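You operate a simulated robot arm through the tools that you are given. There is no shell and no other tool. Be economical: measure what you need, move in short steps, check, and stop when the job is done.

Carry out the task below with a simulated two-armed robot. There is one attempt and no reset: what you move stays moved.

Task
Take the blue cloth pad with orange band and put it on the top of the pale tray. Push the drawer marked gloves shut. Put the felt pad with blue grip on the orange card marked blue. Switch the grey switch marked vent on. Put the yellow chalk with green band on the strip marked one twenty-five. Put the board bundle with orange band on the lower shelf of the grey rack. Take the grey mug on the top of machine two and put it away on the top of the teal cabinet. Open the drawer marked felt. The order is free. Set down upright: felt pad with blue grip, yellow chalk with green band, grey mug.

It is judged by the outcome, as a careful person would: the job done as asked, and still so three seconds after it is handed in. It fails if anything else is knocked over, pushed out of place, dropped, spilled or broken. Flat cloth is picked up by pressing the open fingertips on it (5 to 10 N) and closing them slowly along it; thin cloth reads only 2 to 8 mm in the jaws.

Robot
Two 7-joint arms with two-finger parallel grippers on one trunk, on a base that drives. Base frame: it is fixed to the floor where the robot stands at the start and does not move with it; the origin is under the middle of the robot, x ahead of it, y to its left, z up; the surface under the hand at the start is at about z = 0.84. Units: m, degrees, N and s.
The left shoulder is at the start at [0.05, 0.161, 1.098], the right one opposite. With the tool pointing down near the work surface each hand reaches from about 0.24 to 0.68 m from the robot's upright axis, wherever it stands, measured 20 degrees to its own side. Places, roughly: blue cloth pad with orange band (9x7x4 cm) [0.5, 0.2, 0.9]; board bundle with orange band (11x7x4 cm) [0.8, 4, 1.2]; drawer marked felt [7.9, -1.5, 0.4]; drawer marked gloves [-0.8, 0.3, 0.7]; felt pad with blue grip (5x5x6 cm) [3.6, 1.3, 0.8]; grey mug (12x8x8 cm) [0.6, 4.1, 1.2]; grey switch marked vent [3.7, 1.5, 0.8]; lower shelf of the grey rack (21x24 cm) [5.22, 6.22, 0.84]; orange card marked blue [5.75, 0.25, 1]; strip marked one twenty-five [1, 0.25, 0.75]; top of the pale tray [-1.1, 2, 0.9]; top of the teal cabinet [-1.2, 4.3, 0.9]; yellow chalk with green band [-1, 1.25, 0.75]. Payload 3.43 kg a hand.
Tool frame (each hand has its own): the origin (TCP) lies between the finger pads and is the grasp point; the fingertips stand 0.03 m ahead of it; z points along the fingers, y is the line along which they close. The gripper opens to 0.094 m. The fingers are 0.028 m wide and 0.01 m thick; the gripper's body (0.05 by 0.096 m) begins 0.055 m behind the TCP.
Orientation is that of the tool frame in the base frame, as a unit quaternion [w, x, y, z]. With the fingers straight down and closing along the base's y, the tool's x points along the base's -x, its y along +y and its z along -z.

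Tools
- The arms move only by the tool send_rows. It takes "left_commands", "right_commands" or both (then of equal length, played together; a hand with none holds still); each is text: rows parted by semicolons, each of 7 numbers parted by spaces: the opening, from 0 (shut) to 1 (fully open), then the shift along the tool's x, y, z in m, then the turn, a rotation vector about the tool's x, y, z in degrees. In form: hand tx ty tz rx ry rz; .... A call has 1 to 8 rows; each row shifts and turns the commanded pose from where the row before left it, along the tool's axes as they then stand. Rows are played at 5 a second. More than 0.05 m and 8.6 degrees between two rows, or a gripper value outside its range, and nothing of the call is played. Where a pose cannot be reached the arm comes as near as it can. A force on the tool above 40 N (or 10 N above the force at the start of the call, whichever is more), or a blocked arm, ends the call early, and 0.2 s more pass. The fingers move at their own pace (about 0.045 m/s each) and stop on an object; they squeeze with about 32 N. The grip force told is the motor's: it shows also when the fingers shut on nothing. Time passes only in rows, and 0.2 s behind the last, so rows that do not move let the fingers close. It gives the time, the measured TCP pose, the force on the tool (base axes), the opening and the grip force at its end, in the units of the frame above (readings bear some noise), with the torque about the TCP (base axes, N m) and any sound that the robot's microphone picked up, and new pictures: "show" is both (left out), scene, wrist or none (wrist: the cameras of the hands that moved).
- Cameras (640 x 400 px; columns grow to the right, rows downward): "scene" is now at [0.0849, 0.0634, 1.2031]; the picture's right is [0.83, -0.55, 0.00], its down [-0.41, -0.61, -0.68] and it looks along [0.37, 0.56, -0.74] (base axes); focal length 214 px, centre (320, 200). "left" rides on the left gripper at [0.076, -0.014, -0.102] in its tool frame; the picture's right is [0.18, 0.98, 0.00], its down [-0.75, 0.14, -0.64] and it looks along [-0.63, 0.12, 0.77] (tool axes); focal length 243 px, centre (320, 200). "right" rides on the right gripper at [0.076, 0.014, -0.102] in its tool frame; the picture's right is [-0.18, 0.98, 0.00], its down [-0.75, -0.14, -0.64] and it looks along [-0.63, -0.12, 0.77] (tool axes); focal length 243 px, centre (320, 200). There is no depth. A picture from a camera that has moved, and an enlarged one, comes with that camera's place and axes in the base frame and with its lens.
- raise_lower(by): slides the trunk up (or, below 0, down) by that many m; the arms and the scene camera ride with it, the base frame stays. It gives what a move gives, with no picture.
- roll_base(legs): drives the robot by 1 to 6 legs, each [ahead, left, turn to the left] in m, m and degrees, along the robot's own axes; the way and the turn of a leg run together, so that a leg with both is an arc; at most 1.5 m and 180 degrees a leg. The arms and the cameras ride along, it lands a little off, and it stops where it bumps. It gives what a move gives, and a new picture of the scene camera.
- head_to(pan, tilt): turns the head with the scene camera to pan (to the left, within 80 degrees either way) and tilt (down, from -29 to 69), counted from straight ahead of the robot. It gives what a move gives, and a new picture of the scene camera.
- inspect(camera, box): a new picture of the part [left, top, right, bottom] of that camera's present view, enlarged. It takes no simulated time.
- close_job(): hands the job in; it is judged then, once.

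Go step by step. Nothing tells you exact positions but the pictures and the camera data: compare them with the known pose of the tool, close in by small moves and look again before you grip or let go. The budget is 196 turns and 260 pictures, counting those below and the enlarged ones. Unless the task says otherwise, let go and move clear before handing in.

The tools are called after "Request:" as name(argument=value, ...) on one line, values as JSON. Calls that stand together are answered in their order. send_rows: Moves the arms, as the interface text tells. Its arguments: {"type":"object","properties":{"left_commands":{"type":"string"},"right_commands":{"type":"string"},"show":{"type":"string","enum":["both","scene","wrist","none"]}},"required":[]} The other tools are called the same way: raise_lower (by) slides the trunk up or down; roll_base (legs) drives the base; head_to (pan, tilt) turns the head that bears the scene camera; inspect (camera, box) takes an enlarged picture of a part of a camera's view; close_job () hands the job in.

At the start:

```text
time_s: 0.0
left_ee_pos: [0.2952, 0.37, 1.0524]
left_orientation: [0.0, 0.0, 1.0, -0.001]
left_wrist_force: [-0.6, -0.7, 0.1]
left_wrist_torque: [0.02, -0.02, 0.02]
left_opening: 0.0939
left_grasp_force: 0.0
right_ee_pos: [0.4087, 0.033, 1.1227]
right_orientation: [-0.001, 0.0, 1.0, -0.001]
right_wrist_force: [0.6, -0.2, -0.3]
right_wrist_torque: [-0.02, -0.02, -0.01]
right_opening: 0.0939
right_grasp_force: 0.0
trunk travel left (down, up): [-0.125, 0.142]
robot x, y, heading: [0.0011, 0.0009, -0.2]
head pan, tilt: [56.4, 47.4]
```

scene: 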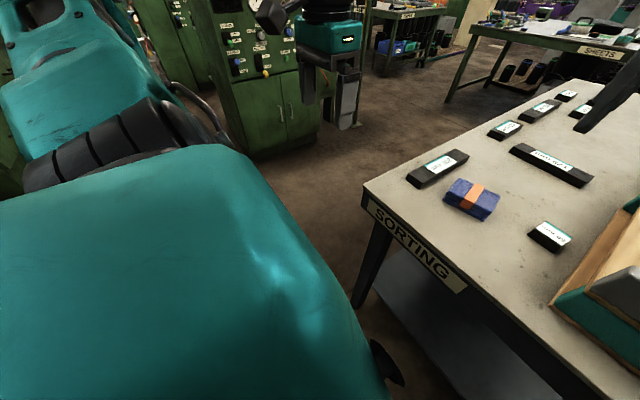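
right: 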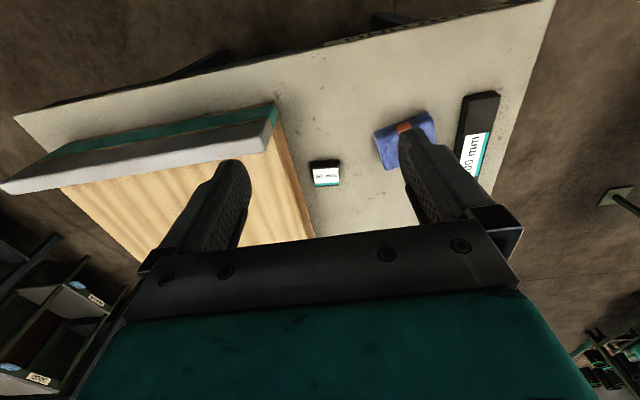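
left: 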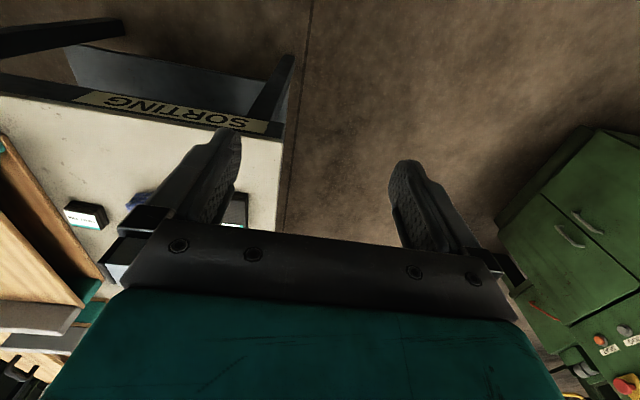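

I see the sorting table ahead with the blue cloth pad near [0.5, 0.2]. I'll look around to learn the layout first.

Request:
head_to(pan=0, tilt=35)

Request:
head_to(pan=75, tilt=15)

Request:
head_to(pan=-60, tilt=20)

Request:
head_to(pan=15, tilt=0)

```text
time_s: 1.3
left_ee_pos: [0.2959, 0.3694, 1.0537]
left_orientation: [0.0, 0.0, 1.0, 0.0]
left_wrist_force: [-1.3, 0.7, -0.8]
left_wrist_torque: [0.0, 0.02, 0.0]
left_opening: 0.0941
left_grasp_force: 0.0
right_ee_pos: [0.408, 0.0331, 1.1212]
right_orientation: [0.0, 0.0, 1.0, 0.0]
right_wrist_force: [0.3, 0.0, -0.4]
right_wrist_torque: [0.01, 0.0, 0.02]
right_opening: 0.0941
right_grasp_force: 0.1
trunk travel left (down, up): [-0.125, 0.142]
robot x, y, heading: [-0.0031, 0.0002, 0.1]
head pan, tilt: [0.0, 35.0]
camera scene: at [0.1291, -0.0026, 1.2213], right [0.0, -1.0, 0.0], down [-0.57, 0.0, -0.82], along [0.82, 0.0, -0.57], focal length 214 px, centre (320, 200)
```

scene: 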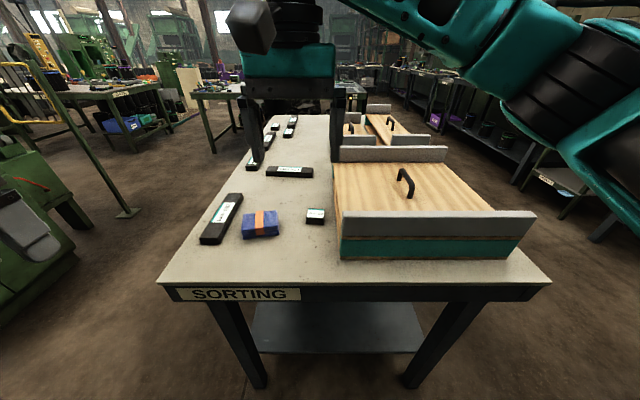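

```text
time_s: 2.7
left_ee_pos: [0.2962, 0.3682, 1.054]
left_orientation: [0.0, -0.001, 1.0, 0.0]
left_wrist_force: [0.2, 0.1, 0.2]
left_wrist_torque: [-0.01, -0.03, -0.01]
left_opening: 0.094
left_grasp_force: 0.0
right_ee_pos: [0.4077, 0.0328, 1.1218]
right_orientation: [0.0, 0.0, 1.0, 0.0]
right_wrist_force: [0.0, -0.7, -0.1]
right_wrist_torque: [-0.05, 0.02, 0.0]
right_opening: 0.0941
right_grasp_force: 0.1
trunk travel left (down, up): [-0.125, 0.142]
robot x, y, heading: [0.0014, 0.0029, 0.0]
head pan, tilt: [75.0, 15.0]
camera scene: at [0.0653, 0.0875, 1.2533], right [0.97, -0.26, 0.0], down [-0.07, -0.25, -0.97], along [0.25, 0.93, -0.26], focal length 214 px, centre (320, 200)
```

scene: 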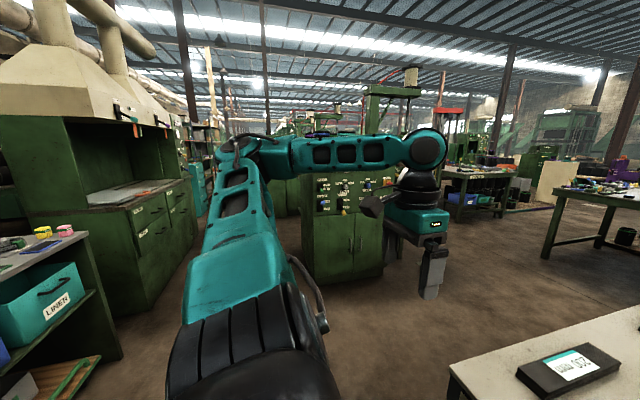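

```text
time_s: 4.9
left_ee_pos: [0.296, 0.3694, 1.0521]
left_orientation: [0.0, 0.0, 1.0, 0.0]
left_wrist_force: [0.8, 0.9, 0.0]
left_wrist_torque: [0.0, 0.0, -0.03]
left_opening: 0.094
left_grasp_force: 0.2
right_ee_pos: [0.4078, 0.0336, 1.1221]
right_orientation: [0.0, 0.0, 1.0, 0.0]
right_wrist_force: [0.4, 0.2, -0.2]
right_wrist_torque: [0.01, 0.02, -0.02]
right_opening: 0.0941
right_grasp_force: 0.2
trunk travel left (down, up): [-0.125, 0.142]
robot x, y, heading: [0.0008, 0.0049, 0.1]
head pan, tilt: [-60.0, 20.0]
camera scene: at [0.0876, -0.0833, 1.2451], right [-0.87, -0.5, 0.0], down [-0.17, 0.3, -0.94], along [0.47, -0.81, -0.34], focal length 214 px, centre (320, 200)
```

scene: 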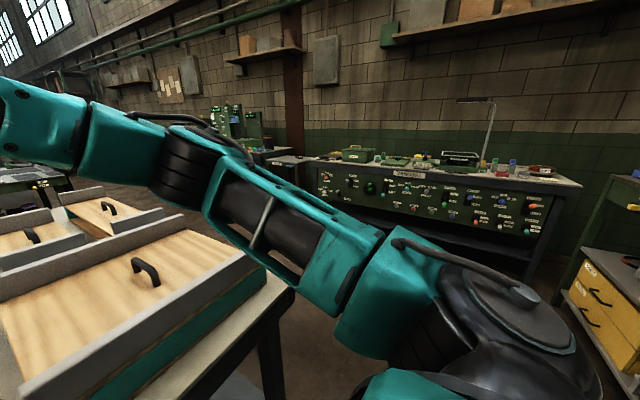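

```text
time_s: 6.4
left_ee_pos: [0.2958, 0.3697, 1.0536]
left_orientation: [0.001, 0.0, 1.0, 0.0]
left_wrist_force: [0.7, 0.8, 0.4]
left_wrist_torque: [-0.03, 0.02, -0.01]
left_opening: 0.0939
left_grasp_force: 0.1
right_ee_pos: [0.4076, 0.0337, 1.1221]
right_orientation: [0.0, 0.0, 1.0, -0.001]
right_wrist_force: [0.1, 0.3, 0.3]
right_wrist_torque: [0.0, 0.0, 0.0]
right_opening: 0.0939
right_grasp_force: 0.1
trunk travel left (down, up): [-0.125, 0.142]
robot x, y, heading: [-0.0006, -0.0009, -0.1]
head pan, tilt: [15.0, 0.0]
camera scene: at [0.128, 0.0205, 1.2774], right [0.26, -0.97, 0.0], down [0.0, 0.0, -1.0], along [0.97, 0.26, 0.0], focal length 214 px, centre (320, 200)
```

scene: 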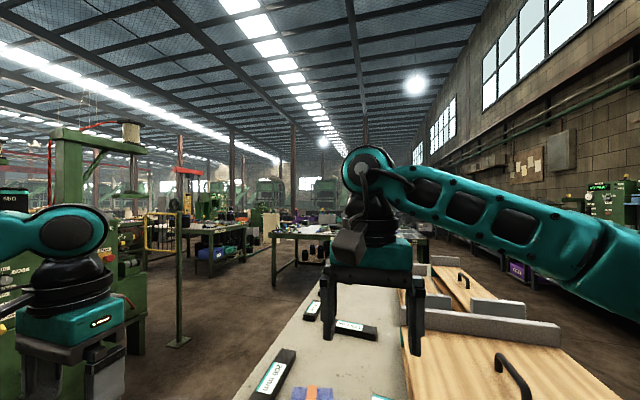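

The pad lies at about [0.54, 0.15], long side along y. I'll bring the left hand over it and move the right hand aside.

Request:
send_rows(left_commands="1 -0.033 -0.0314 0 0 0 0;1 -0.033 -0.0314 0 0 0 0;1 -0.033 -0.0314 0 0 0 0;1 -0.033 -0.0314 0 0 0 0;1 -0.033 -0.0314 0 0 0 0;1 -0.033 -0.0314 0 0 0 0;1 -0.033 -0.0314 0 0 0 0", right_commands="1 0.015 -0.035 0 0 0 0;1 0.015 -0.035 0 0 0 0;1 0.015 -0.035 0 0 0 0;1 0.015 -0.035 0 0 0 0;1 0.015 -0.035 0 0 0 0;1 0.015 -0.035 0 0 0 0;1 0.015 -0.035 0 0 0 0", show="none")

Request:
send_rows(left_commands="1 0 0 0 0 0 8.5;1 0 0 0 0 0 8.5;1 0 0 0 0 0 8.5;1 0 0 0 0 0 8.5;1 0 0 0 0 0 8.5;1 0 0 0 0 0 8.5;1 0 0 0 0 0 8.5;1 0 0 0 0 0 8.5", show="wrist")

```text
time_s: 8.0
left_ee_pos: [0.5028, 0.1728, 1.0529]
left_orientation: [0.003, -0.002, 1.0, 0.001]
left_wrist_force: [-0.1, -0.1, -0.1]
left_wrist_torque: [-0.01, -0.03, 0.01]
left_opening: 0.0941
left_grasp_force: 0.1
left hand out of reach, approached as far as the arm can: row 7
right_ee_pos: [0.3013, -0.2132, 1.1218]
right_orientation: [0.0, 0.001, 1.0, 0.001]
right_wrist_force: [-0.9, -0.7, 0.4]
right_wrist_torque: [-0.01, -0.01, 0.03]
right_opening: 0.0941
right_grasp_force: 0.0
trunk travel left (down, up): [-0.125, 0.142]
robot x, y, heading: [-0.0002, -0.0003, 0.1]
head pan, tilt: [15.0, 0.0]
```

```text
time_s: 9.8
left_ee_pos: [0.5035, 0.171, 1.0506]
left_orientation: [0.002, 0.561, 0.828, 0.0]
left_wrist_force: [0.1, 0.1, 0.0]
left_wrist_torque: [-0.04, 0.03, 0.0]
left_opening: 0.094
left_grasp_force: 0.1
right_ee_pos: [0.304, -0.2116, 1.1214]
right_orientation: [0.0, 0.001, 1.0, 0.0]
right_wrist_force: [0.3, -0.1, -0.7]
right_wrist_torque: [0.03, -0.01, 0.0]
right_opening: 0.0941
right_grasp_force: 0.0
trunk travel left (down, up): [-0.125, 0.142]
robot x, y, heading: [0.0003, 0.0008, 0.1]
head pan, tilt: [15.0, 0.0]
camera left: at [0.4603, 0.2378, 1.1545], right [0.84, 0.54, 0.0], down [0.41, -0.65, 0.64], along [0.35, -0.54, -0.77], focal length 243 px, centre (320, 200)
```

left: 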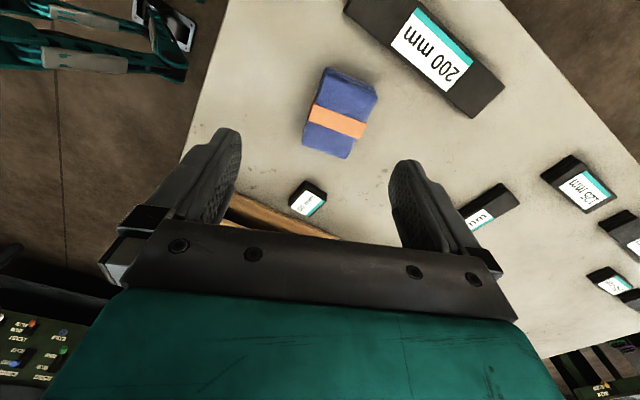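

The pad's centre is about [0.538, 0.160] with its short axis 14° off x. I'll turn a bit more, descend and check.

Request:
send_rows(left_commands="1 0 0 0 0 0 7.8;1 0 0 0.04 0 0 0;1 0 0 0.04 0 0 0;1 -0.01 0.016 0.02 0 0 0;1 -0.009 0.015 0.01 0 0 0", show="wrist")

```text
time_s: 11.0
left_ee_pos: [0.511, 0.1852, 0.9481]
left_orientation: [0.001, 0.614, 0.789, 0.0]
left_wrist_force: [-0.2, 0.1, 0.4]
left_wrist_torque: [0.03, 0.02, -0.01]
left_opening: 0.0939
left_grasp_force: 0.1
left hand out of reach, approached as far as the arm can: row 4, 5
right_ee_pos: [0.3036, -0.2123, 1.1223]
right_orientation: [-0.001, 0.0, 1.0, -0.001]
right_wrist_force: [-0.2, -0.6, 0.0]
right_wrist_torque: [-0.06, 0.02, 0.04]
right_opening: 0.0942
right_grasp_force: 0.1
trunk travel left (down, up): [-0.125, 0.142]
robot x, y, heading: [0.0063, -0.0013, -0.0]
head pan, tilt: [15.0, 0.0]
camera left: at [0.4778, 0.2557, 1.0508], right [0.91, 0.42, 0.0], down [0.32, -0.7, 0.64], along [0.27, -0.58, -0.77], focal length 243 px, centre (320, 200)
```

left: 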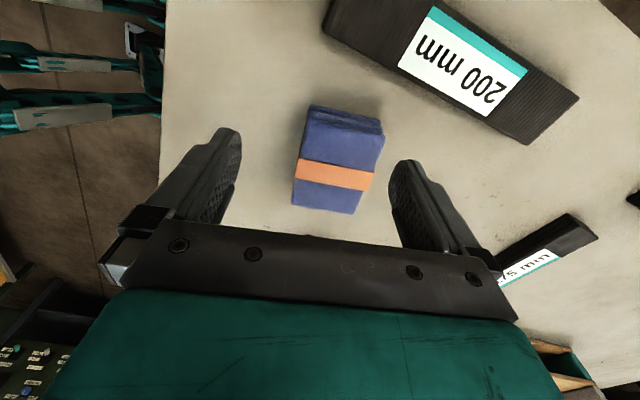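

The left hand hits its reach limit, so I'll roll ahead 5 cm and look again.

Request:
roll_base(legs=[[0.05, 0, 0]])

Request:
send_rows(left_commands="1 -0.005 -0.015 0 0 0 0;1 -0.005 -0.015 0 0 0 0", show="wrist")

```text
time_s: 11.9
left_ee_pos: [0.5618, 0.1839, 0.9482]
left_orientation: [0.001, 0.614, 0.79, -0.001]
left_wrist_force: [0.2, 0.5, 0.2]
left_wrist_torque: [0.0, 0.05, 0.01]
left_opening: 0.0939
left_grasp_force: 0.2
right_ee_pos: [0.3539, -0.2126, 1.1216]
right_orientation: [0.0, 0.0, 1.0, 0.001]
right_wrist_force: [0.2, -0.1, 0.3]
right_wrist_torque: [-0.02, 0.0, -0.02]
right_opening: 0.0939
right_grasp_force: 0.1
trunk travel left (down, up): [-0.125, 0.142]
robot x, y, heading: [0.0519, 0.004, -0.2]
head pan, tilt: [15.0, 0.0]
camera scene: at [0.1781, 0.0206, 1.2773], right [0.26, -0.97, 0.0], down [0.0, 0.0, -1.0], along [0.97, 0.26, 0.0], focal length 214 px, centre (320, 200)
```

scene: 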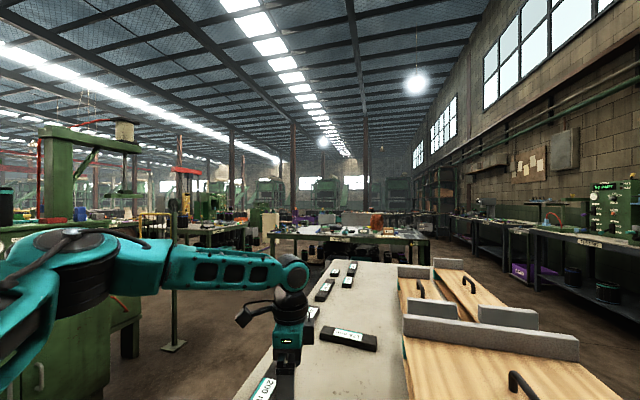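

```text
time_s: 12.5
left_ee_pos: [0.534, 0.1671, 0.9484]
left_orientation: [0.002, 0.614, 0.789, 0.001]
left_wrist_force: [-0.2, -0.2, 0.3]
left_wrist_torque: [0.02, -0.02, 0.03]
left_opening: 0.0941
left_grasp_force: 0.1
right_ee_pos: [0.354, -0.2125, 1.1216]
right_orientation: [0.0, -0.001, 1.0, 0.0]
right_wrist_force: [0.0, 0.0, 0.5]
right_wrist_torque: [-0.02, 0.03, -0.03]
right_opening: 0.094
right_grasp_force: 0.0
trunk travel left (down, up): [-0.125, 0.142]
robot x, y, heading: [0.0507, -0.0034, -0.1]
head pan, tilt: [15.0, 0.0]
camera left: at [0.5003, 0.2386, 1.0514], right [0.91, 0.42, 0.0], down [0.32, -0.69, 0.64], along [0.27, -0.58, -0.77], focal length 243 px, centre (320, 200)
```

left: 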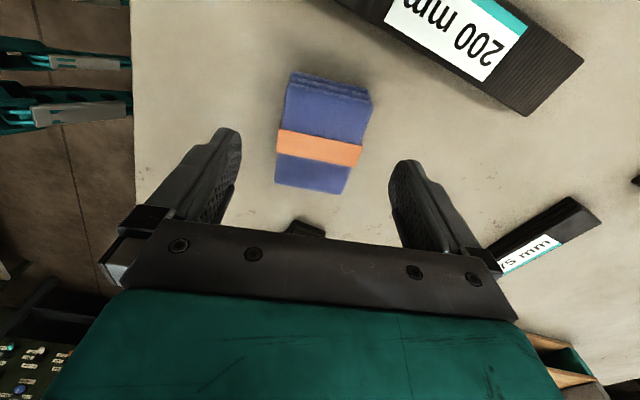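

The hand is centred over the pad. I'll descend until near the table, then grip.

Request:
send_rows(left_commands="1 0 0 0.03 0 0 0;1 0 0 0.025 0 0 0;1 0 0 0.01 0 0 0;1 0 0 0.005 0 0 0;1 0 0 0 0 0 0", show="wrist")

```text
time_s: 13.7
left_ee_pos: [0.5257, 0.1762, 0.8837]
left_orientation: [0.002, 0.614, 0.789, 0.0]
left_wrist_force: [-0.1, -0.2, -0.1]
left_wrist_torque: [-0.03, -0.01, 0.02]
left_opening: 0.0939
left_grasp_force: 0.0
left hand out of reach, approached as far as the arm can: row 2, 3
right_ee_pos: [0.3536, -0.2113, 1.122]
right_orientation: [0.0, 0.0, 1.0, 0.0]
right_wrist_force: [-1.0, 0.3, -0.1]
right_wrist_torque: [0.02, 0.02, 0.0]
right_opening: 0.0939
right_grasp_force: 0.1
trunk travel left (down, up): [-0.125, 0.142]
robot x, y, heading: [0.0481, 0.0005, 0.4]
head pan, tilt: [15.0, 0.0]
camera left: at [0.4914, 0.2484, 0.9865], right [0.91, 0.42, 0.0], down [0.32, -0.69, 0.64], along [0.27, -0.58, -0.77], focal length 243 px, centre (320, 200)
```

left: 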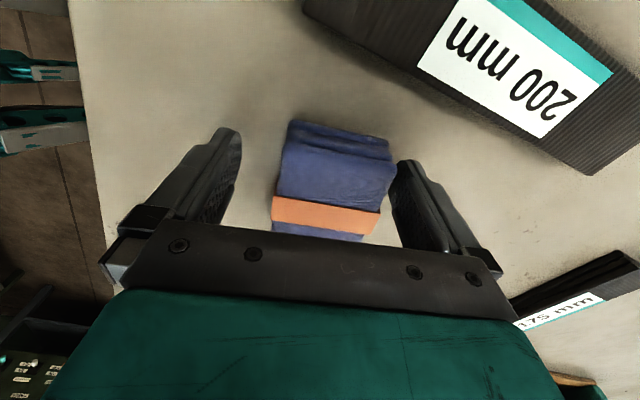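

The fingers straddle the pad, about 1 cm off centre, which is fine for gripping. I'll close.

Request:
send_rows(left_commands="0.7 0 0 0 0 0 0;0.4 0 0 0 0 0 0;0 0 0 0 0 0 0;0 0 0 0 0 0 0;0 0 0 0 0 0 0;0 0 0 0 0 0 0", show="wrist")

```text
time_s: 15.1
left_ee_pos: [0.5245, 0.1778, 0.884]
left_orientation: [0.001, 0.614, 0.789, 0.0]
left_wrist_force: [0.9, -0.5, 0.2]
left_wrist_torque: [-0.02, 0.01, 0.02]
left_opening: 0.0642
left_grasp_force: 32.3
right_ee_pos: [0.3535, -0.2127, 1.1219]
right_orientation: [0.0, 0.0, 1.0, 0.001]
right_wrist_force: [-0.5, 0.2, -0.4]
right_wrist_torque: [0.01, -0.02, -0.01]
right_opening: 0.0942
right_grasp_force: 0.0
trunk travel left (down, up): [-0.125, 0.142]
robot x, y, heading: [0.046, 0.0001, -0.0]
head pan, tilt: [15.0, 0.0]
camera left: at [0.4915, 0.2484, 0.9866], right [0.91, 0.42, 0.0], down [0.32, -0.69, 0.64], along [0.27, -0.58, -0.77], focal length 243 px, centre (320, 200)
```

left: 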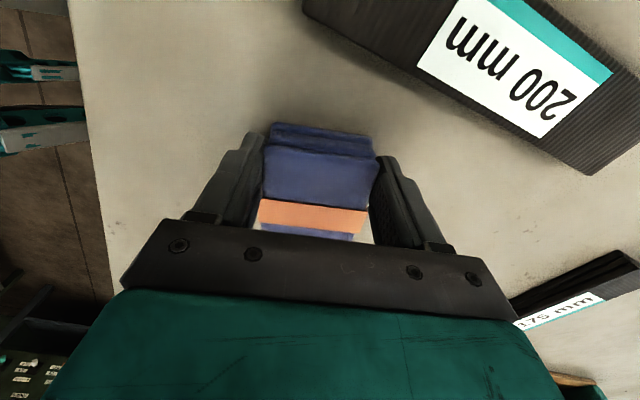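

The pad is held at 64 mm. I lift it and draw the hand in for the drive.

Request:
send_rows(left_commands="0 0 0 -0.04 0 0 0;0 0 0 -0.04 0 0 0;0 0 0 -0.04 0 0 0;0 0 0 -0.04 0 0 0;0 0.02 -0.04 0 0 0 0;0 0.02 -0.04 0 0 0 0;0 0.02 -0.04 0 0 0 0;0 0.02 -0.02 0 0 0 0", show="wrist")

Request:
head_to(pan=80, tilt=25)

```text
time_s: 16.9
left_ee_pos: [0.3691, 0.2198, 1.0423]
left_orientation: [0.002, 0.615, 0.789, 0.0]
left_wrist_force: [0.2, -0.1, 0.3]
left_wrist_torque: [-0.01, -0.01, -0.03]
left_opening: 0.0
left_grasp_force: 31.9
right_ee_pos: [0.3535, -0.2112, 1.1208]
right_orientation: [-0.001, 0.0, 1.0, 0.0]
right_wrist_force: [-0.2, -0.1, -0.2]
right_wrist_torque: [-0.01, -0.01, 0.0]
right_opening: 0.0941
right_grasp_force: 0.0
trunk travel left (down, up): [-0.125, 0.142]
robot x, y, heading: [0.0477, 0.0027, -0.0]
head pan, tilt: [15.0, 0.0]
camera left: at [0.336, 0.2912, 1.1451], right [0.91, 0.42, 0.0], down [0.32, -0.69, 0.64], along [0.27, -0.58, -0.77], focal length 243 px, centre (320, 200)
```

left: 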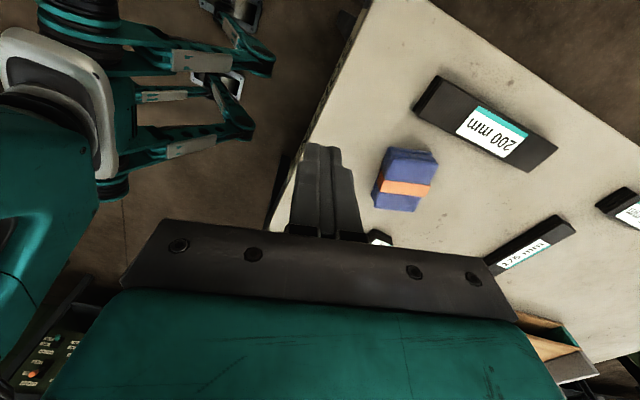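

```text
time_s: 18.2
left_ee_pos: [0.3698, 0.2197, 1.0437]
left_orientation: [0.002, 0.615, 0.789, 0.0]
left_wrist_force: [-0.3, 0.6, -0.3]
left_wrist_torque: [0.01, 0.0, 0.0]
left_opening: 0.0002
left_grasp_force: 31.9
right_ee_pos: [0.3521, -0.211, 1.1215]
right_orientation: [0.001, 0.0, 1.0, 0.0]
right_wrist_force: [0.6, -1.1, 0.4]
right_wrist_torque: [0.03, -0.04, -0.01]
right_opening: 0.094
right_grasp_force: 0.0
trunk travel left (down, up): [-0.125, 0.142]
robot x, y, heading: [0.0485, -0.0019, 0.1]
head pan, tilt: [80.0, 25.0]
camera scene: at [0.1065, 0.088, 1.2371], right [0.98, -0.17, 0.0], down [-0.07, -0.42, -0.91], along [0.16, 0.89, -0.42], focal length 214 px, centre (320, 200)
```

scene: 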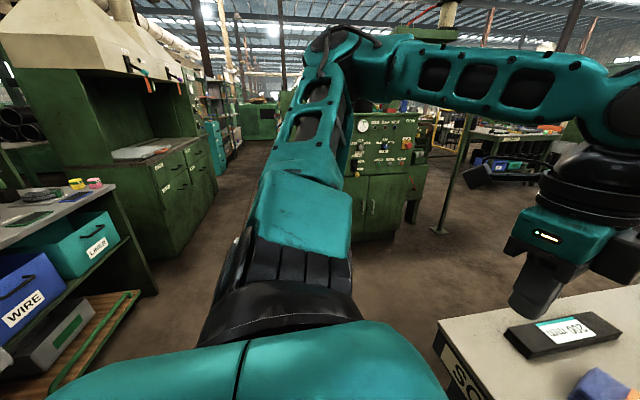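

The pad slipped because the grip held only its upper edge; it still lies where it was. I'll turn the robot slightly right to ease the left arm's reach and retry deeper.

Request:
roll_base(legs=[[0.03, 0, -20]])

Request:
head_to(pan=20, tilt=50)

```text
time_s: 19.7
left_ee_pos: [0.4557, 0.0911, 1.0424]
left_orientation: [0.0, 0.742, 0.67, 0.0]
left_wrist_force: [0.1, 0.4, 0.3]
left_wrist_torque: [0.0, 0.0, -0.02]
left_opening: 0.0
left_grasp_force: 31.8
right_ee_pos: [0.2914, -0.3099, 1.1224]
right_orientation: [0.0, 0.173, 0.985, 0.0]
right_wrist_force: [-0.4, 0.6, 0.4]
right_wrist_torque: [0.04, 0.02, 0.02]
right_opening: 0.0941
right_grasp_force: 0.0
trunk travel left (down, up): [-0.125, 0.142]
robot x, y, heading: [0.0725, -0.005, -20.2]
head pan, tilt: [80.0, 25.0]
camera scene: at [0.1635, 0.058, 1.2371], right [0.87, -0.5, 0.0], down [-0.21, -0.37, -0.91], along [0.45, 0.78, -0.42], focal length 214 px, centre (320, 200)
```

scene: 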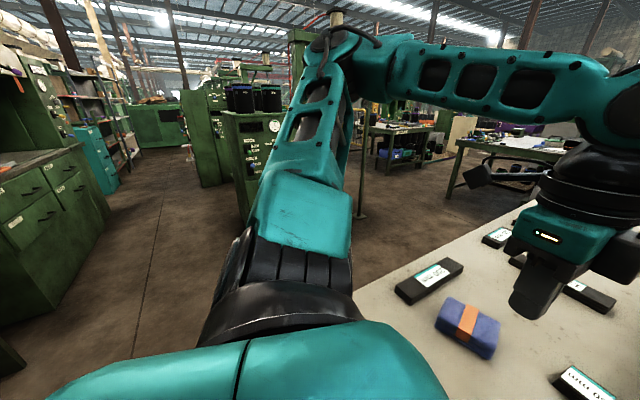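

```text
time_s: 21.0
left_ee_pos: [0.4553, 0.0919, 1.0413]
left_orientation: [0.003, 0.742, 0.67, -0.001]
left_wrist_force: [0.1, -0.4, -0.3]
left_wrist_torque: [-0.01, 0.03, 0.01]
left_opening: 0.0
left_grasp_force: 32.5
right_ee_pos: [0.2919, -0.3075, 1.1214]
right_orientation: [-0.001, 0.173, 0.985, 0.0]
right_wrist_force: [0.0, 0.8, 0.3]
right_wrist_torque: [0.01, 0.01, 0.0]
right_opening: 0.0941
right_grasp_force: 0.0
trunk travel left (down, up): [-0.125, 0.142]
robot x, y, heading: [0.077, -0.0048, -19.9]
head pan, tilt: [20.0, 50.0]
camera scene: at [0.1944, -0.0215, 1.1996], right [0.0, -1.0, 0.0], down [-0.77, 0.0, -0.64], along [0.64, 0.0, -0.77], focal length 214 px, centre (320, 200)
```

scene: 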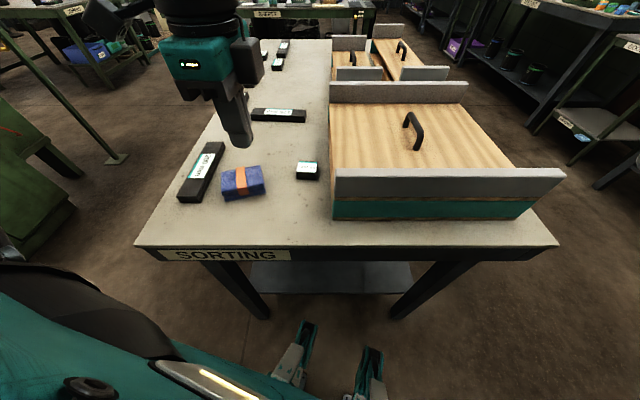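

The pad is still at about [0.535, 0.165]. I turn the left hand to match it, open and move above.

Request:
send_rows(left_commands="0.5 0 0 0 0 0 -6.7;1 0 0 0 0 0 -6.7;1 0 0 0 0 0 -6.6;1 0.017 0.032 0 0 0 0;1 0.017 0.032 0 0 0 0;1 0.0175 0.031 0.02 0 0 0;1 0 0 0.04 0 0 0;1 0 0 0.02 0 0 0", show="wrist")

```text
time_s: 22.8
left_ee_pos: [0.5352, 0.1642, 0.9607]
left_orientation: [0.002, 0.614, 0.789, -0.001]
left_wrist_force: [0.1, -0.2, -0.6]
left_wrist_torque: [-0.04, -0.03, 0.0]
left_opening: 0.0941
left_grasp_force: 0.1
right_ee_pos: [0.2919, -0.3086, 1.1226]
right_orientation: [0.0, 0.173, 0.985, 0.0]
right_wrist_force: [0.3, 0.0, 0.1]
right_wrist_torque: [-0.02, 0.03, 0.01]
right_opening: 0.0941
right_grasp_force: 0.0
trunk travel left (down, up): [-0.125, 0.142]
robot x, y, heading: [0.0783, -0.0048, -19.7]
head pan, tilt: [20.0, 50.0]
camera left: at [0.5012, 0.236, 1.0645], right [0.91, 0.42, 0.0], down [0.32, -0.69, 0.64], along [0.27, -0.58, -0.76], focal length 243 px, centre (320, 200)
```

left: 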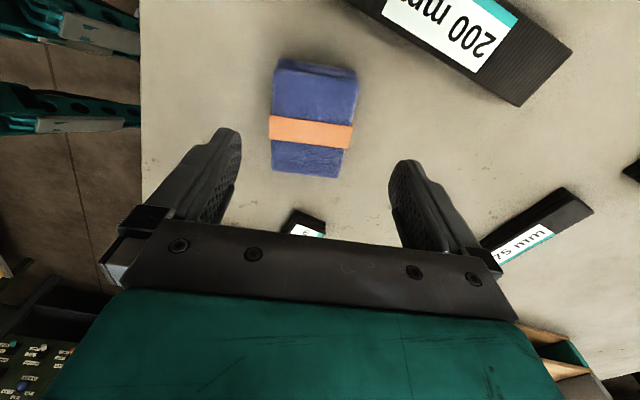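

Slightly recentre and descend gently until the tips nearly reach the table.

Request:
send_rows(left_commands="1 -0.0035 -0.006 0.03 0 0 0;1 0 0 0.03 0 0 0;1 0 0 0.02 0 0 0;1 0 0 0.008 0 0 0;1 0 0 0.005 0 0 0;1 0 0 0.004 0 0 0;1 0 0 0.003 0 0 0", show="wrist")

```text
time_s: 24.3
left_ee_pos: [0.5287, 0.1598, 0.8705]
left_orientation: [0.003, 0.614, 0.789, 0.003]
left_wrist_force: [-4.7, 5.2, 22.8]
left_wrist_torque: [0.09, 1.45, -0.15]
left_opening: 0.0939
left_grasp_force: 0.0
right_ee_pos: [0.2902, -0.3084, 1.122]
right_orientation: [0.001, 0.174, 0.985, 0.001]
right_wrist_force: [-0.1, -0.4, -0.2]
right_wrist_torque: [-0.01, 0.0, -0.01]
right_opening: 0.094
right_grasp_force: 0.0
trunk travel left (down, up): [-0.125, 0.142]
robot x, y, heading: [0.079, -0.0082, -19.9]
head pan, tilt: [20.0, 50.0]
stopped in row 7 (left hand): the force on the tool passed its limit at 47 N (the readings are from after the stop); the commanded pose is now the measured one
camera left: at [0.496, 0.2304, 0.9735], right [0.91, 0.42, 0.01], down [0.32, -0.7, 0.64], along [0.27, -0.58, -0.76], focal length 243 px, centre (320, 200)
```

left: 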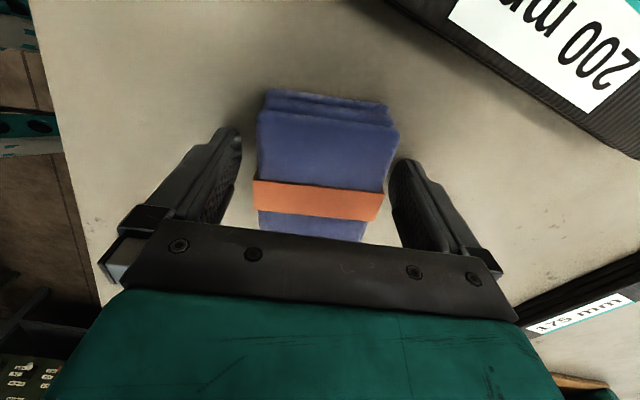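

Touched the table; back up 3 mm, close, and lift slowly.

Request:
send_rows(left_commands="1 0 0 -0.003 0 0 0;0.7 0 0 0 0 0 0;0.4 0 0 0 0 0 0;0 0 0 0 0 0 0;0 0 0 0 0 0 0;0 0 0 0 0 0 0;0 0 0 0 0 0 0", show="none")

Request:
send_rows(left_commands="0 0 0 -0.005 0 0 0;0 0 0 -0.01 0 0 0;0 0 0 -0.01 0 0 0;0 0 0 -0.01 0 0 0;0 0 0 -0.01 0 0 0;0 0 0 0 0 0 0", show="wrist")

```text
time_s: 25.9
left_ee_pos: [0.5312, 0.1592, 0.8702]
left_orientation: [0.003, 0.615, 0.789, 0.001]
left_wrist_force: [-0.8, -0.3, 0.2]
left_wrist_torque: [-0.02, -0.02, -0.01]
left_opening: 0.0687
left_grasp_force: 32.8
right_ee_pos: [0.2912, -0.3084, 1.121]
right_orientation: [0.0, 0.173, 0.985, -0.001]
right_wrist_force: [-0.2, 0.6, 0.0]
right_wrist_torque: [-0.05, -0.05, 0.01]
right_opening: 0.094
right_grasp_force: 0.1
trunk travel left (down, up): [-0.125, 0.142]
robot x, y, heading: [0.0767, -0.0048, -20.1]
head pan, tilt: [20.0, 50.0]
```

```text
time_s: 27.3
left_ee_pos: [0.5314, 0.1588, 0.9178]
left_orientation: [0.002, 0.614, 0.789, 0.001]
left_wrist_force: [0.6, -0.7, -1.2]
left_wrist_torque: [0.01, 0.01, 0.01]
left_opening: 0.0687
left_grasp_force: 32.4
right_ee_pos: [0.2914, -0.3081, 1.1218]
right_orientation: [0.0, 0.174, 0.985, 0.0]
right_wrist_force: [-0.8, 0.5, 0.3]
right_wrist_torque: [0.02, -0.01, -0.05]
right_opening: 0.0938
right_grasp_force: 0.0
trunk travel left (down, up): [-0.125, 0.142]
robot x, y, heading: [0.0777, -0.0065, -19.8]
head pan, tilt: [20.0, 50.0]
camera left: at [0.4976, 0.2302, 1.0195], right [0.91, 0.42, 0.01], down [0.32, -0.7, 0.64], along [0.27, -0.58, -0.76], focal length 243 px, centre (320, 200)
```

left: 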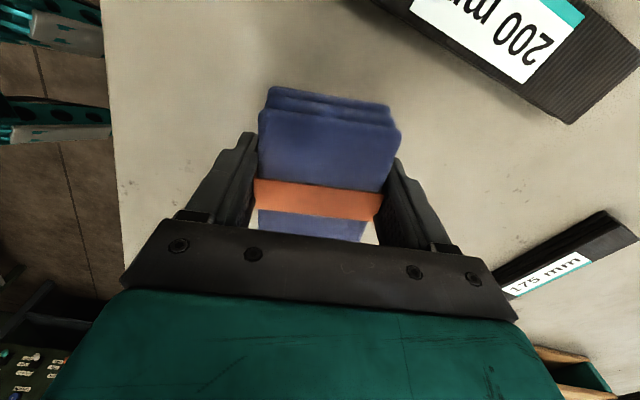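

The pad is held firmly. I raise it, draw it in, and back away from the table.

Request:
send_rows(left_commands="0 0 0 -0.03 0 0 0;0 0 0 -0.03 0 0 0;0 0 0 -0.03 0 0 0;0 0 0 -0.03 0 0 0;0 0.01 -0.035 0 0 0 0;0 0.01 -0.035 0 0 0 0;0 0.01 -0.035 0 0 0 0;0 0.01 -0.035 0 0 0 0", show="none")

Request:
roll_base(legs=[[-0.45, 0, 20], [0, 0, 100]])

Request:
head_to(pan=0, tilt=20)

Request:
head_to(pan=60, tilt=25)

```text
time_s: 29.1
left_ee_pos: [0.3846, 0.1656, 1.0358]
left_orientation: [0.002, 0.615, 0.789, 0.002]
left_wrist_force: [-0.4, -0.9, -0.6]
left_wrist_torque: [0.03, 0.01, -0.01]
left_opening: 0.0687
left_grasp_force: 32.1
right_ee_pos: [0.2907, -0.3083, 1.1208]
right_orientation: [0.0, 0.174, 0.985, 0.001]
right_wrist_force: [0.5, 0.8, -0.1]
right_wrist_torque: [0.03, -0.01, -0.01]
right_opening: 0.094
right_grasp_force: 0.2
trunk travel left (down, up): [-0.125, 0.142]
robot x, y, heading: [0.0782, -0.0021, -20.1]
head pan, tilt: [20.0, 50.0]
```

```text
time_s: 36.0
left_ee_pos: [-0.657, 0.2558, 1.0354]
left_orientation: [0.0, -0.37, 0.929, 0.002]
left_wrist_force: [-0.7, 0.6, -1.1]
left_wrist_torque: [-0.03, 0.03, 0.0]
left_opening: 0.0687
left_grasp_force: 32.5
right_ee_pos: [-0.1997, 0.4045, 1.1206]
right_orientation: [0.0, 0.763, -0.647, 0.001]
right_wrist_force: [0.7, 0.0, 0.2]
right_wrist_torque: [0.01, -0.01, -0.03]
right_opening: 0.0938
right_grasp_force: 0.0
trunk travel left (down, up): [-0.125, 0.142]
robot x, y, heading: [-0.3579, 0.0684, 99.2]
head pan, tilt: [20.0, 50.0]
camera scene: at [-0.4022, 0.1753, 1.1995], right [0.87, 0.49, 0.0], down [0.38, -0.67, -0.64], along [-0.32, 0.56, -0.77], focal length 214 px, centre (320, 200)
```

scene: 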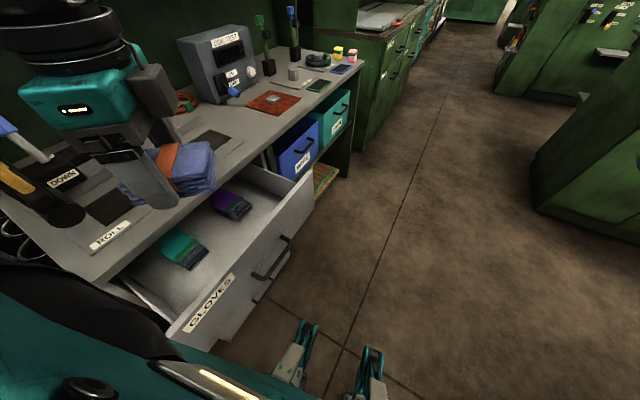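

```text
time_s: 36.9
left_ee_pos: [-0.6572, 0.2561, 1.0349]
left_orientation: [0.0, -0.37, 0.929, 0.002]
left_wrist_force: [-0.6, -0.2, -1.4]
left_wrist_torque: [-0.04, -0.01, 0.01]
left_opening: 0.0686
left_grasp_force: 32.4
right_ee_pos: [-0.1992, 0.4061, 1.122]
right_orientation: [0.0, 0.763, -0.647, 0.0]
right_wrist_force: [0.4, -0.2, -0.4]
right_wrist_torque: [0.02, 0.01, -0.03]
right_opening: 0.0939
right_grasp_force: 0.1
trunk travel left (down, up): [-0.125, 0.142]
robot x, y, heading: [-0.3599, 0.0708, 99.5]
head pan, tilt: [0.0, 20.0]
camera scene: at [-0.3796, 0.2001, 1.2451], right [0.99, 0.16, 0.0], down [0.06, -0.34, -0.94], along [-0.15, 0.93, -0.34], focal length 214 px, centre (320, 200)
```

scene: 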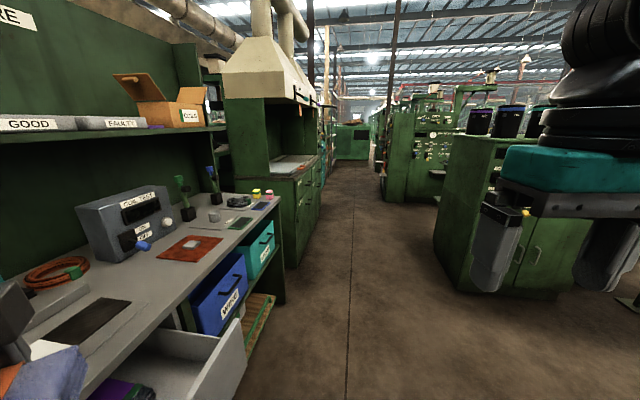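

```text
time_s: 38.2
left_ee_pos: [-0.6578, 0.2555, 1.0348]
left_orientation: [0.001, -0.37, 0.929, 0.002]
left_wrist_force: [-0.4, 0.0, -1.0]
left_wrist_torque: [-0.01, -0.02, -0.01]
left_opening: 0.0686
left_grasp_force: 32.0
right_ee_pos: [-0.197, 0.4052, 1.122]
right_orientation: [0.0, 0.763, -0.647, 0.001]
right_wrist_force: [0.0, -1.2, 0.2]
right_wrist_torque: [0.02, 0.02, 0.02]
right_opening: 0.0941
right_grasp_force: 0.0
trunk travel left (down, up): [-0.125, 0.142]
robot x, y, heading: [-0.3559, 0.0716, 99.5]
head pan, tilt: [60.0, 25.0]
camera scene: at [-0.4506, 0.1407, 1.237], right [0.35, 0.94, 0.0], down [0.4, -0.15, -0.91], along [-0.85, 0.32, -0.42], focal length 214 px, centre (320, 200)
```

scene: 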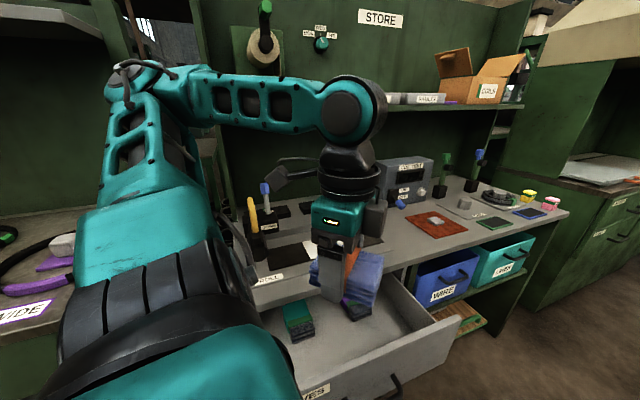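

The open gloves drawer is right beside me (front face near x≈-0.65, y≈0.05–0.58). I'll step back, turn to face it, and prepare the right hand, tilted forward with fingers closed, to push it.

Request:
roll_base(legs=[[0.13, -0.25, 0], [0, 0, 80.5]])

Request:
send_rows(right_commands="0 0 0 0 0 -8.5 0;0 0 0 0 0 -8.5 0;0 0 0 0 0 -8.5 0;0 0 0 0 0 -8.5 0;0 0 0 0 0 -8.5 0;0 0 0 0 0 -8.5 0;0 0 0 0 0 0 0", show="none")

Request:
raise_lower(by=-0.12)

Request:
head_to(pan=-15, tilt=40)

```text
time_s: 44.5
left_ee_pos: [-0.3633, -0.0254, 1.035]
left_orientation: [0.001, 0.883, -0.469, -0.001]
left_wrist_force: [0.6, 0.4, -0.7]
left_wrist_torque: [-0.03, 0.02, -0.01]
left_opening: 0.0686
left_grasp_force: 32.1
right_ee_pos: [-0.4366, 0.4513, 1.1224]
right_orientation: [0.001, 1.0, 0.0, 0.0]
right_wrist_force: [0.2, 0.3, -0.4]
right_wrist_torque: [-0.03, -0.04, 0.0]
right_opening: 0.094
right_grasp_force: 0.1
trunk travel left (down, up): [-0.125, 0.142]
robot x, y, heading: [-0.1299, 0.2371, 180.0]
head pan, tilt: [60.0, 25.0]
camera scene: at [-0.2179, 0.1559, 1.237], right [-0.87, 0.5, 0.0], down [0.21, 0.37, -0.91], along [-0.45, -0.78, -0.42], focal length 214 px, centre (320, 200)
```

scene: 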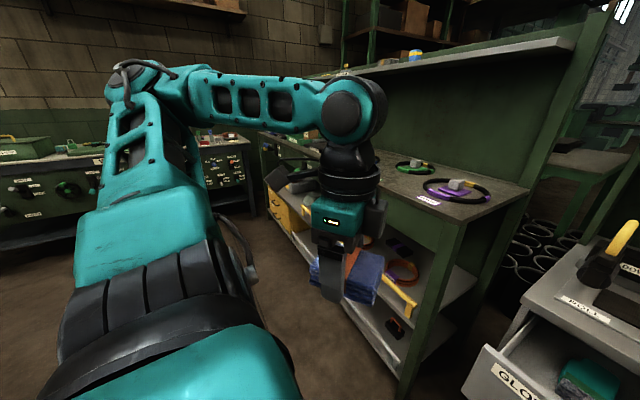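

```text
time_s: 46.1
left_ee_pos: [-0.3629, -0.0262, 1.0363]
left_orientation: [0.001, 0.883, -0.469, -0.002]
left_wrist_force: [0.2, -0.7, -0.5]
left_wrist_torque: [0.03, -0.04, 0.0]
left_opening: 0.0686
left_grasp_force: 32.0
right_ee_pos: [-0.4624, 0.4482, 1.1566]
right_orientation: [-0.001, 0.902, -0.001, -0.431]
right_wrist_force: [0.1, 0.2, 0.8]
right_wrist_torque: [0.01, -0.02, -0.03]
right_opening: 0.0
right_grasp_force: 32.2
right hand out of reach, approached as far as the arm can: row 5, 6
trunk travel left (down, up): [-0.125, 0.142]
robot x, y, heading: [-0.1301, 0.241, 179.6]
head pan, tilt: [60.0, 25.0]
```

```text
time_s: 47.6
left_ee_pos: [-0.3628, -0.0254, 0.9164]
left_orientation: [0.0, 0.884, -0.468, 0.0]
left_wrist_force: [0.3, 0.5, -0.9]
left_wrist_torque: [0.01, -0.05, -0.01]
left_opening: 0.0685
left_grasp_force: 32.1
right_ee_pos: [-0.4631, 0.4471, 1.0372]
right_orientation: [0.001, 0.903, 0.0, -0.43]
right_wrist_force: [0.1, -0.3, 0.3]
right_wrist_torque: [0.02, -0.01, 0.01]
right_opening: 0.0002
right_grasp_force: 32.1
trunk travel left (down, up): [-0.005, 0.262]
robot x, y, heading: [-0.1308, 0.2417, 179.7]
head pan, tilt: [60.0, 25.0]
```

```text
time_s: 49.0
left_ee_pos: [-0.3636, -0.0256, 0.9152]
left_orientation: [0.001, 0.883, -0.469, -0.001]
left_wrist_force: [-0.4, 0.0, -1.0]
left_wrist_torque: [0.03, 0.04, -0.01]
left_opening: 0.0682
left_grasp_force: 31.6
right_ee_pos: [-0.4634, 0.4478, 1.0377]
right_orientation: [-0.001, 0.903, -0.001, -0.43]
right_wrist_force: [0.1, 0.3, 0.7]
right_wrist_torque: [0.0, 0.0, -0.04]
right_opening: 0.0001
right_grasp_force: 32.0
trunk travel left (down, up): [-0.005, 0.262]
robot x, y, heading: [-0.1322, 0.2396, 180.0]
head pan, tilt: [-15.0, 40.0]
camera scene: at [-0.2539, 0.2577, 1.0937], right [0.26, 0.97, 0.0], down [0.62, -0.17, -0.77], along [-0.74, 0.2, -0.64], focal length 214 px, centre (320, 200)
```

scene: 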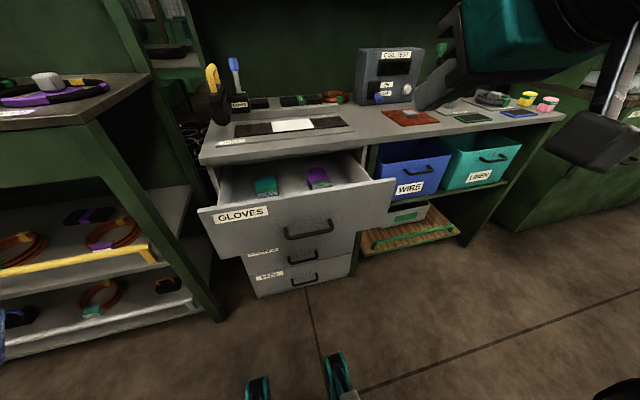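

The drawer front is at x≈-0.645, y 0.09–0.57, top z≈0.78. I'll bring the right fingertips in front of it at y≈0.41, z≈0.73.

Request:
send_rows(right_commands="0 0.0223 0.0057 0.0383 0 0 0;0 0.0223 0.0057 0.0383 0 0 0;0 0.0223 0.0057 0.0383 0 0 0;0 0.0223 0.0057 0.0383 0 0 0;0 0.0223 0.0057 0.0383 0 0 0;0 0.0223 0.0057 0.0383 0 0 0;0 0.0223 0.0057 0.0383 0 0 0", show="scene")

```text
time_s: 50.6
left_ee_pos: [-0.3631, -0.0256, 0.9156]
left_orientation: [0.0, 0.883, -0.469, -0.001]
left_wrist_force: [0.6, 0.4, -0.7]
left_wrist_torque: [0.03, 0.02, 0.01]
left_opening: 0.0685
left_grasp_force: 31.9
right_ee_pos: [-0.5996, 0.405, 0.7682]
right_orientation: [0.001, 0.903, 0.001, -0.43]
right_wrist_force: [-0.7, -0.5, 0.5]
right_wrist_torque: [-0.01, -0.04, 0.02]
right_opening: 0.0
right_grasp_force: 31.8
right hand out of reach, approached as far as the arm can: row 1, 2, 3
trunk travel left (down, up): [-0.005, 0.262]
robot x, y, heading: [-0.132, 0.2391, 179.9]
head pan, tilt: [-15.0, 40.0]
camera scene: at [-0.2539, 0.2577, 1.0937], right [0.26, 0.97, 0.0], down [0.62, -0.17, -0.77], along [-0.74, 0.2, -0.64], focal length 214 px, centre (320, 200)
```

scene: 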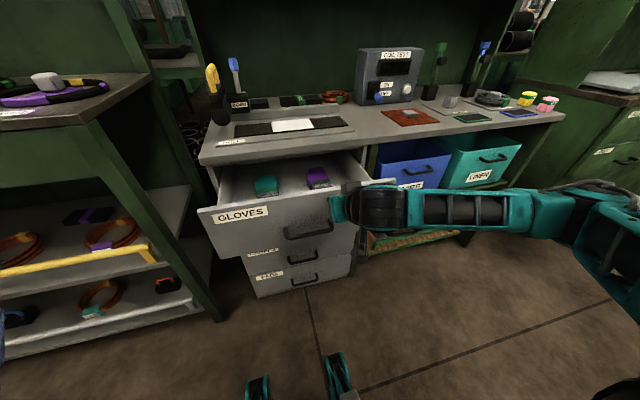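

The fingertips are just in front of the panel. Lower 2 cm and make gentle contact.

Request:
send_rows(right_commands="0 0.0155 0 0.0126 0 0 0;0 -0.0126 0 0.0156 0 0 0;0 -0.0126 0 0.0156 0 0 0;0 -0.0126 0 0.0156 0 0 0", show="scene")

```text
time_s: 51.6
left_ee_pos: [-0.3638, -0.0257, 0.9154]
left_orientation: [0.001, 0.883, -0.469, -0.002]
left_wrist_force: [-0.1, -0.2, -0.7]
left_wrist_torque: [0.03, -0.01, 0.01]
left_opening: 0.0684
left_grasp_force: 32.5
right_ee_pos: [-0.6595, 0.4037, 0.7481]
right_orientation: [-0.001, 0.903, -0.001, -0.431]
right_wrist_force: [0.2, 0.9, 0.3]
right_wrist_torque: [0.0, 0.02, -0.04]
right_opening: 0.0001
right_grasp_force: 32.2
trunk travel left (down, up): [-0.005, 0.262]
robot x, y, heading: [-0.1287, 0.2411, 179.8]
head pan, tilt: [-15.0, 40.0]
camera scene: at [-0.254, 0.2577, 1.0937], right [0.26, 0.97, 0.0], down [0.62, -0.17, -0.77], along [-0.74, 0.2, -0.64], focal length 214 px, centre (320, 200)
```

scene: 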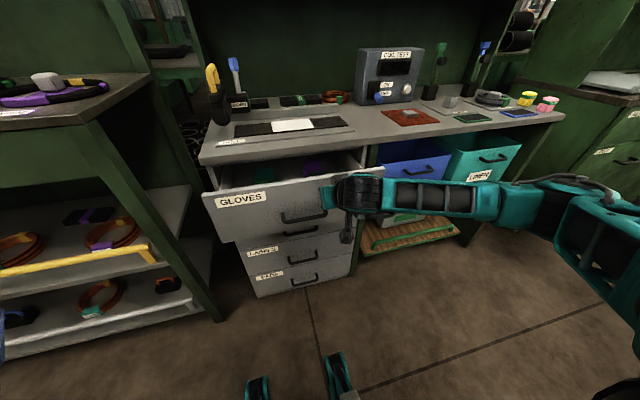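

The drawer is moving inward with the push. I continue along -x.

Request:
send_rows(right_commands="0 -0.0189 0 0.0233 0 0 0;0 -0.0189 0 0.0233 0 0 0;0 -0.0189 0 0.0233 0 0 0;0 -0.0189 0 0.0233 0 0 0", show="scene")

```text
time_s: 52.6
left_ee_pos: [-0.3629, -0.0254, 0.9153]
left_orientation: [0.001, 0.884, -0.468, -0.001]
left_wrist_force: [0.1, 0.8, -0.7]
left_wrist_torque: [-0.01, -0.02, -0.01]
left_opening: 0.0684
left_grasp_force: 32.2
right_ee_pos: [-0.78, 0.4048, 0.7472]
right_orientation: [-0.001, 0.902, -0.001, -0.431]
right_wrist_force: [0.1, -0.3, -0.1]
right_wrist_torque: [0.02, -0.04, -0.02]
right_opening: 0.0
right_grasp_force: 31.9
trunk travel left (down, up): [-0.005, 0.262]
robot x, y, heading: [-0.1381, 0.2353, 180.0]
head pan, tilt: [-15.0, 40.0]
camera scene: at [-0.2539, 0.2577, 1.0937], right [0.26, 0.97, 0.0], down [0.62, -0.17, -0.77], along [-0.74, 0.2, -0.64], focal length 214 px, centre (320, 200)
```

scene: 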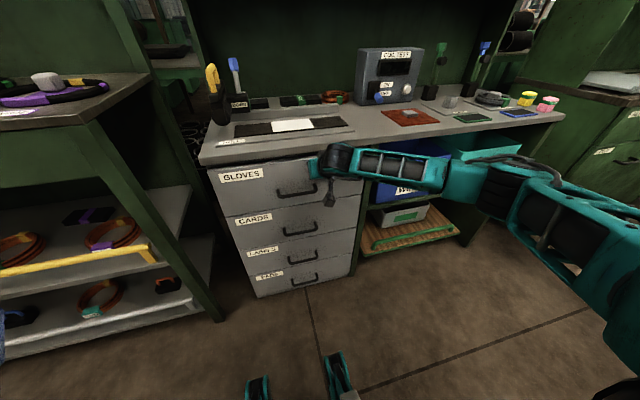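

Nearly shut; a few short pushes until it stops.

Request:
send_rows(right_commands="0 -0.0095 0 0.0117 0 0 0;0 -0.0063 0 0.0078 0 0 0;0 -0.0063 0 0.0078 0 0 0;0 -0.0063 0 0.0078 0 0 0", show="scene")

Request:
inspect(camera="scene", box=[180, 100, 400, 300])

```text
time_s: 53.0
left_ee_pos: [-0.3627, -0.0248, 0.9167]
left_orientation: [0.003, 0.883, -0.47, -0.002]
left_wrist_force: [0.3, 0.1, -1.1]
left_wrist_torque: [0.04, -0.01, 0.01]
left_opening: 0.0684
left_grasp_force: 31.8
right_ee_pos: [-0.7862, 0.4031, 0.7476]
right_orientation: [0.001, 0.904, -0.001, -0.427]
right_wrist_force: [14.0, 1.0, 8.0]
right_wrist_torque: [-0.03, 0.09, -0.02]
right_opening: 0.0
right_grasp_force: 32.0
trunk travel left (down, up): [-0.005, 0.262]
robot x, y, heading: [-0.1335, 0.2372, 179.8]
head pan, tilt: [-15.0, 40.0]
stopped in row 1 (right hand): the force on the tool passed its limit at 48 N (the readings are from after the stop); the commanded pose is now the measured one
camera scene: at [-0.2519, 0.258, 1.0941], right [0.26, 0.97, 0.0], down [0.62, -0.17, -0.77], along [-0.74, 0.2, -0.64], focal length 214 px, centre (320, 200)
```

scene: 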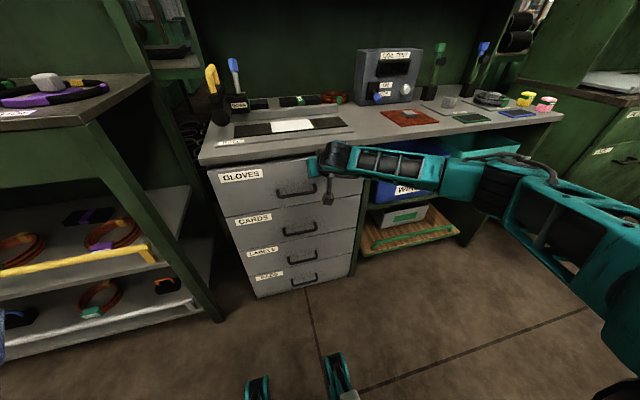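

```text
2.00 times, centred on (290, 200) of scene
camera zoom: at [-0.2519, 0.258, 1.0941], right [0.26, 0.97, 0.0], down [0.62, -0.17, -0.77], along [-0.74, 0.2, -0.64], focal length 429 px, centre (380, 200)
```

zoom: 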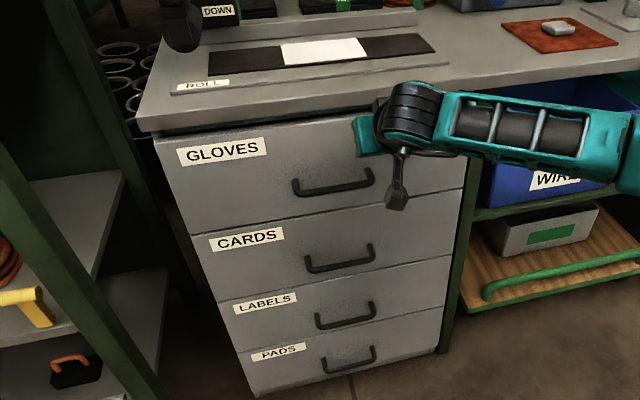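

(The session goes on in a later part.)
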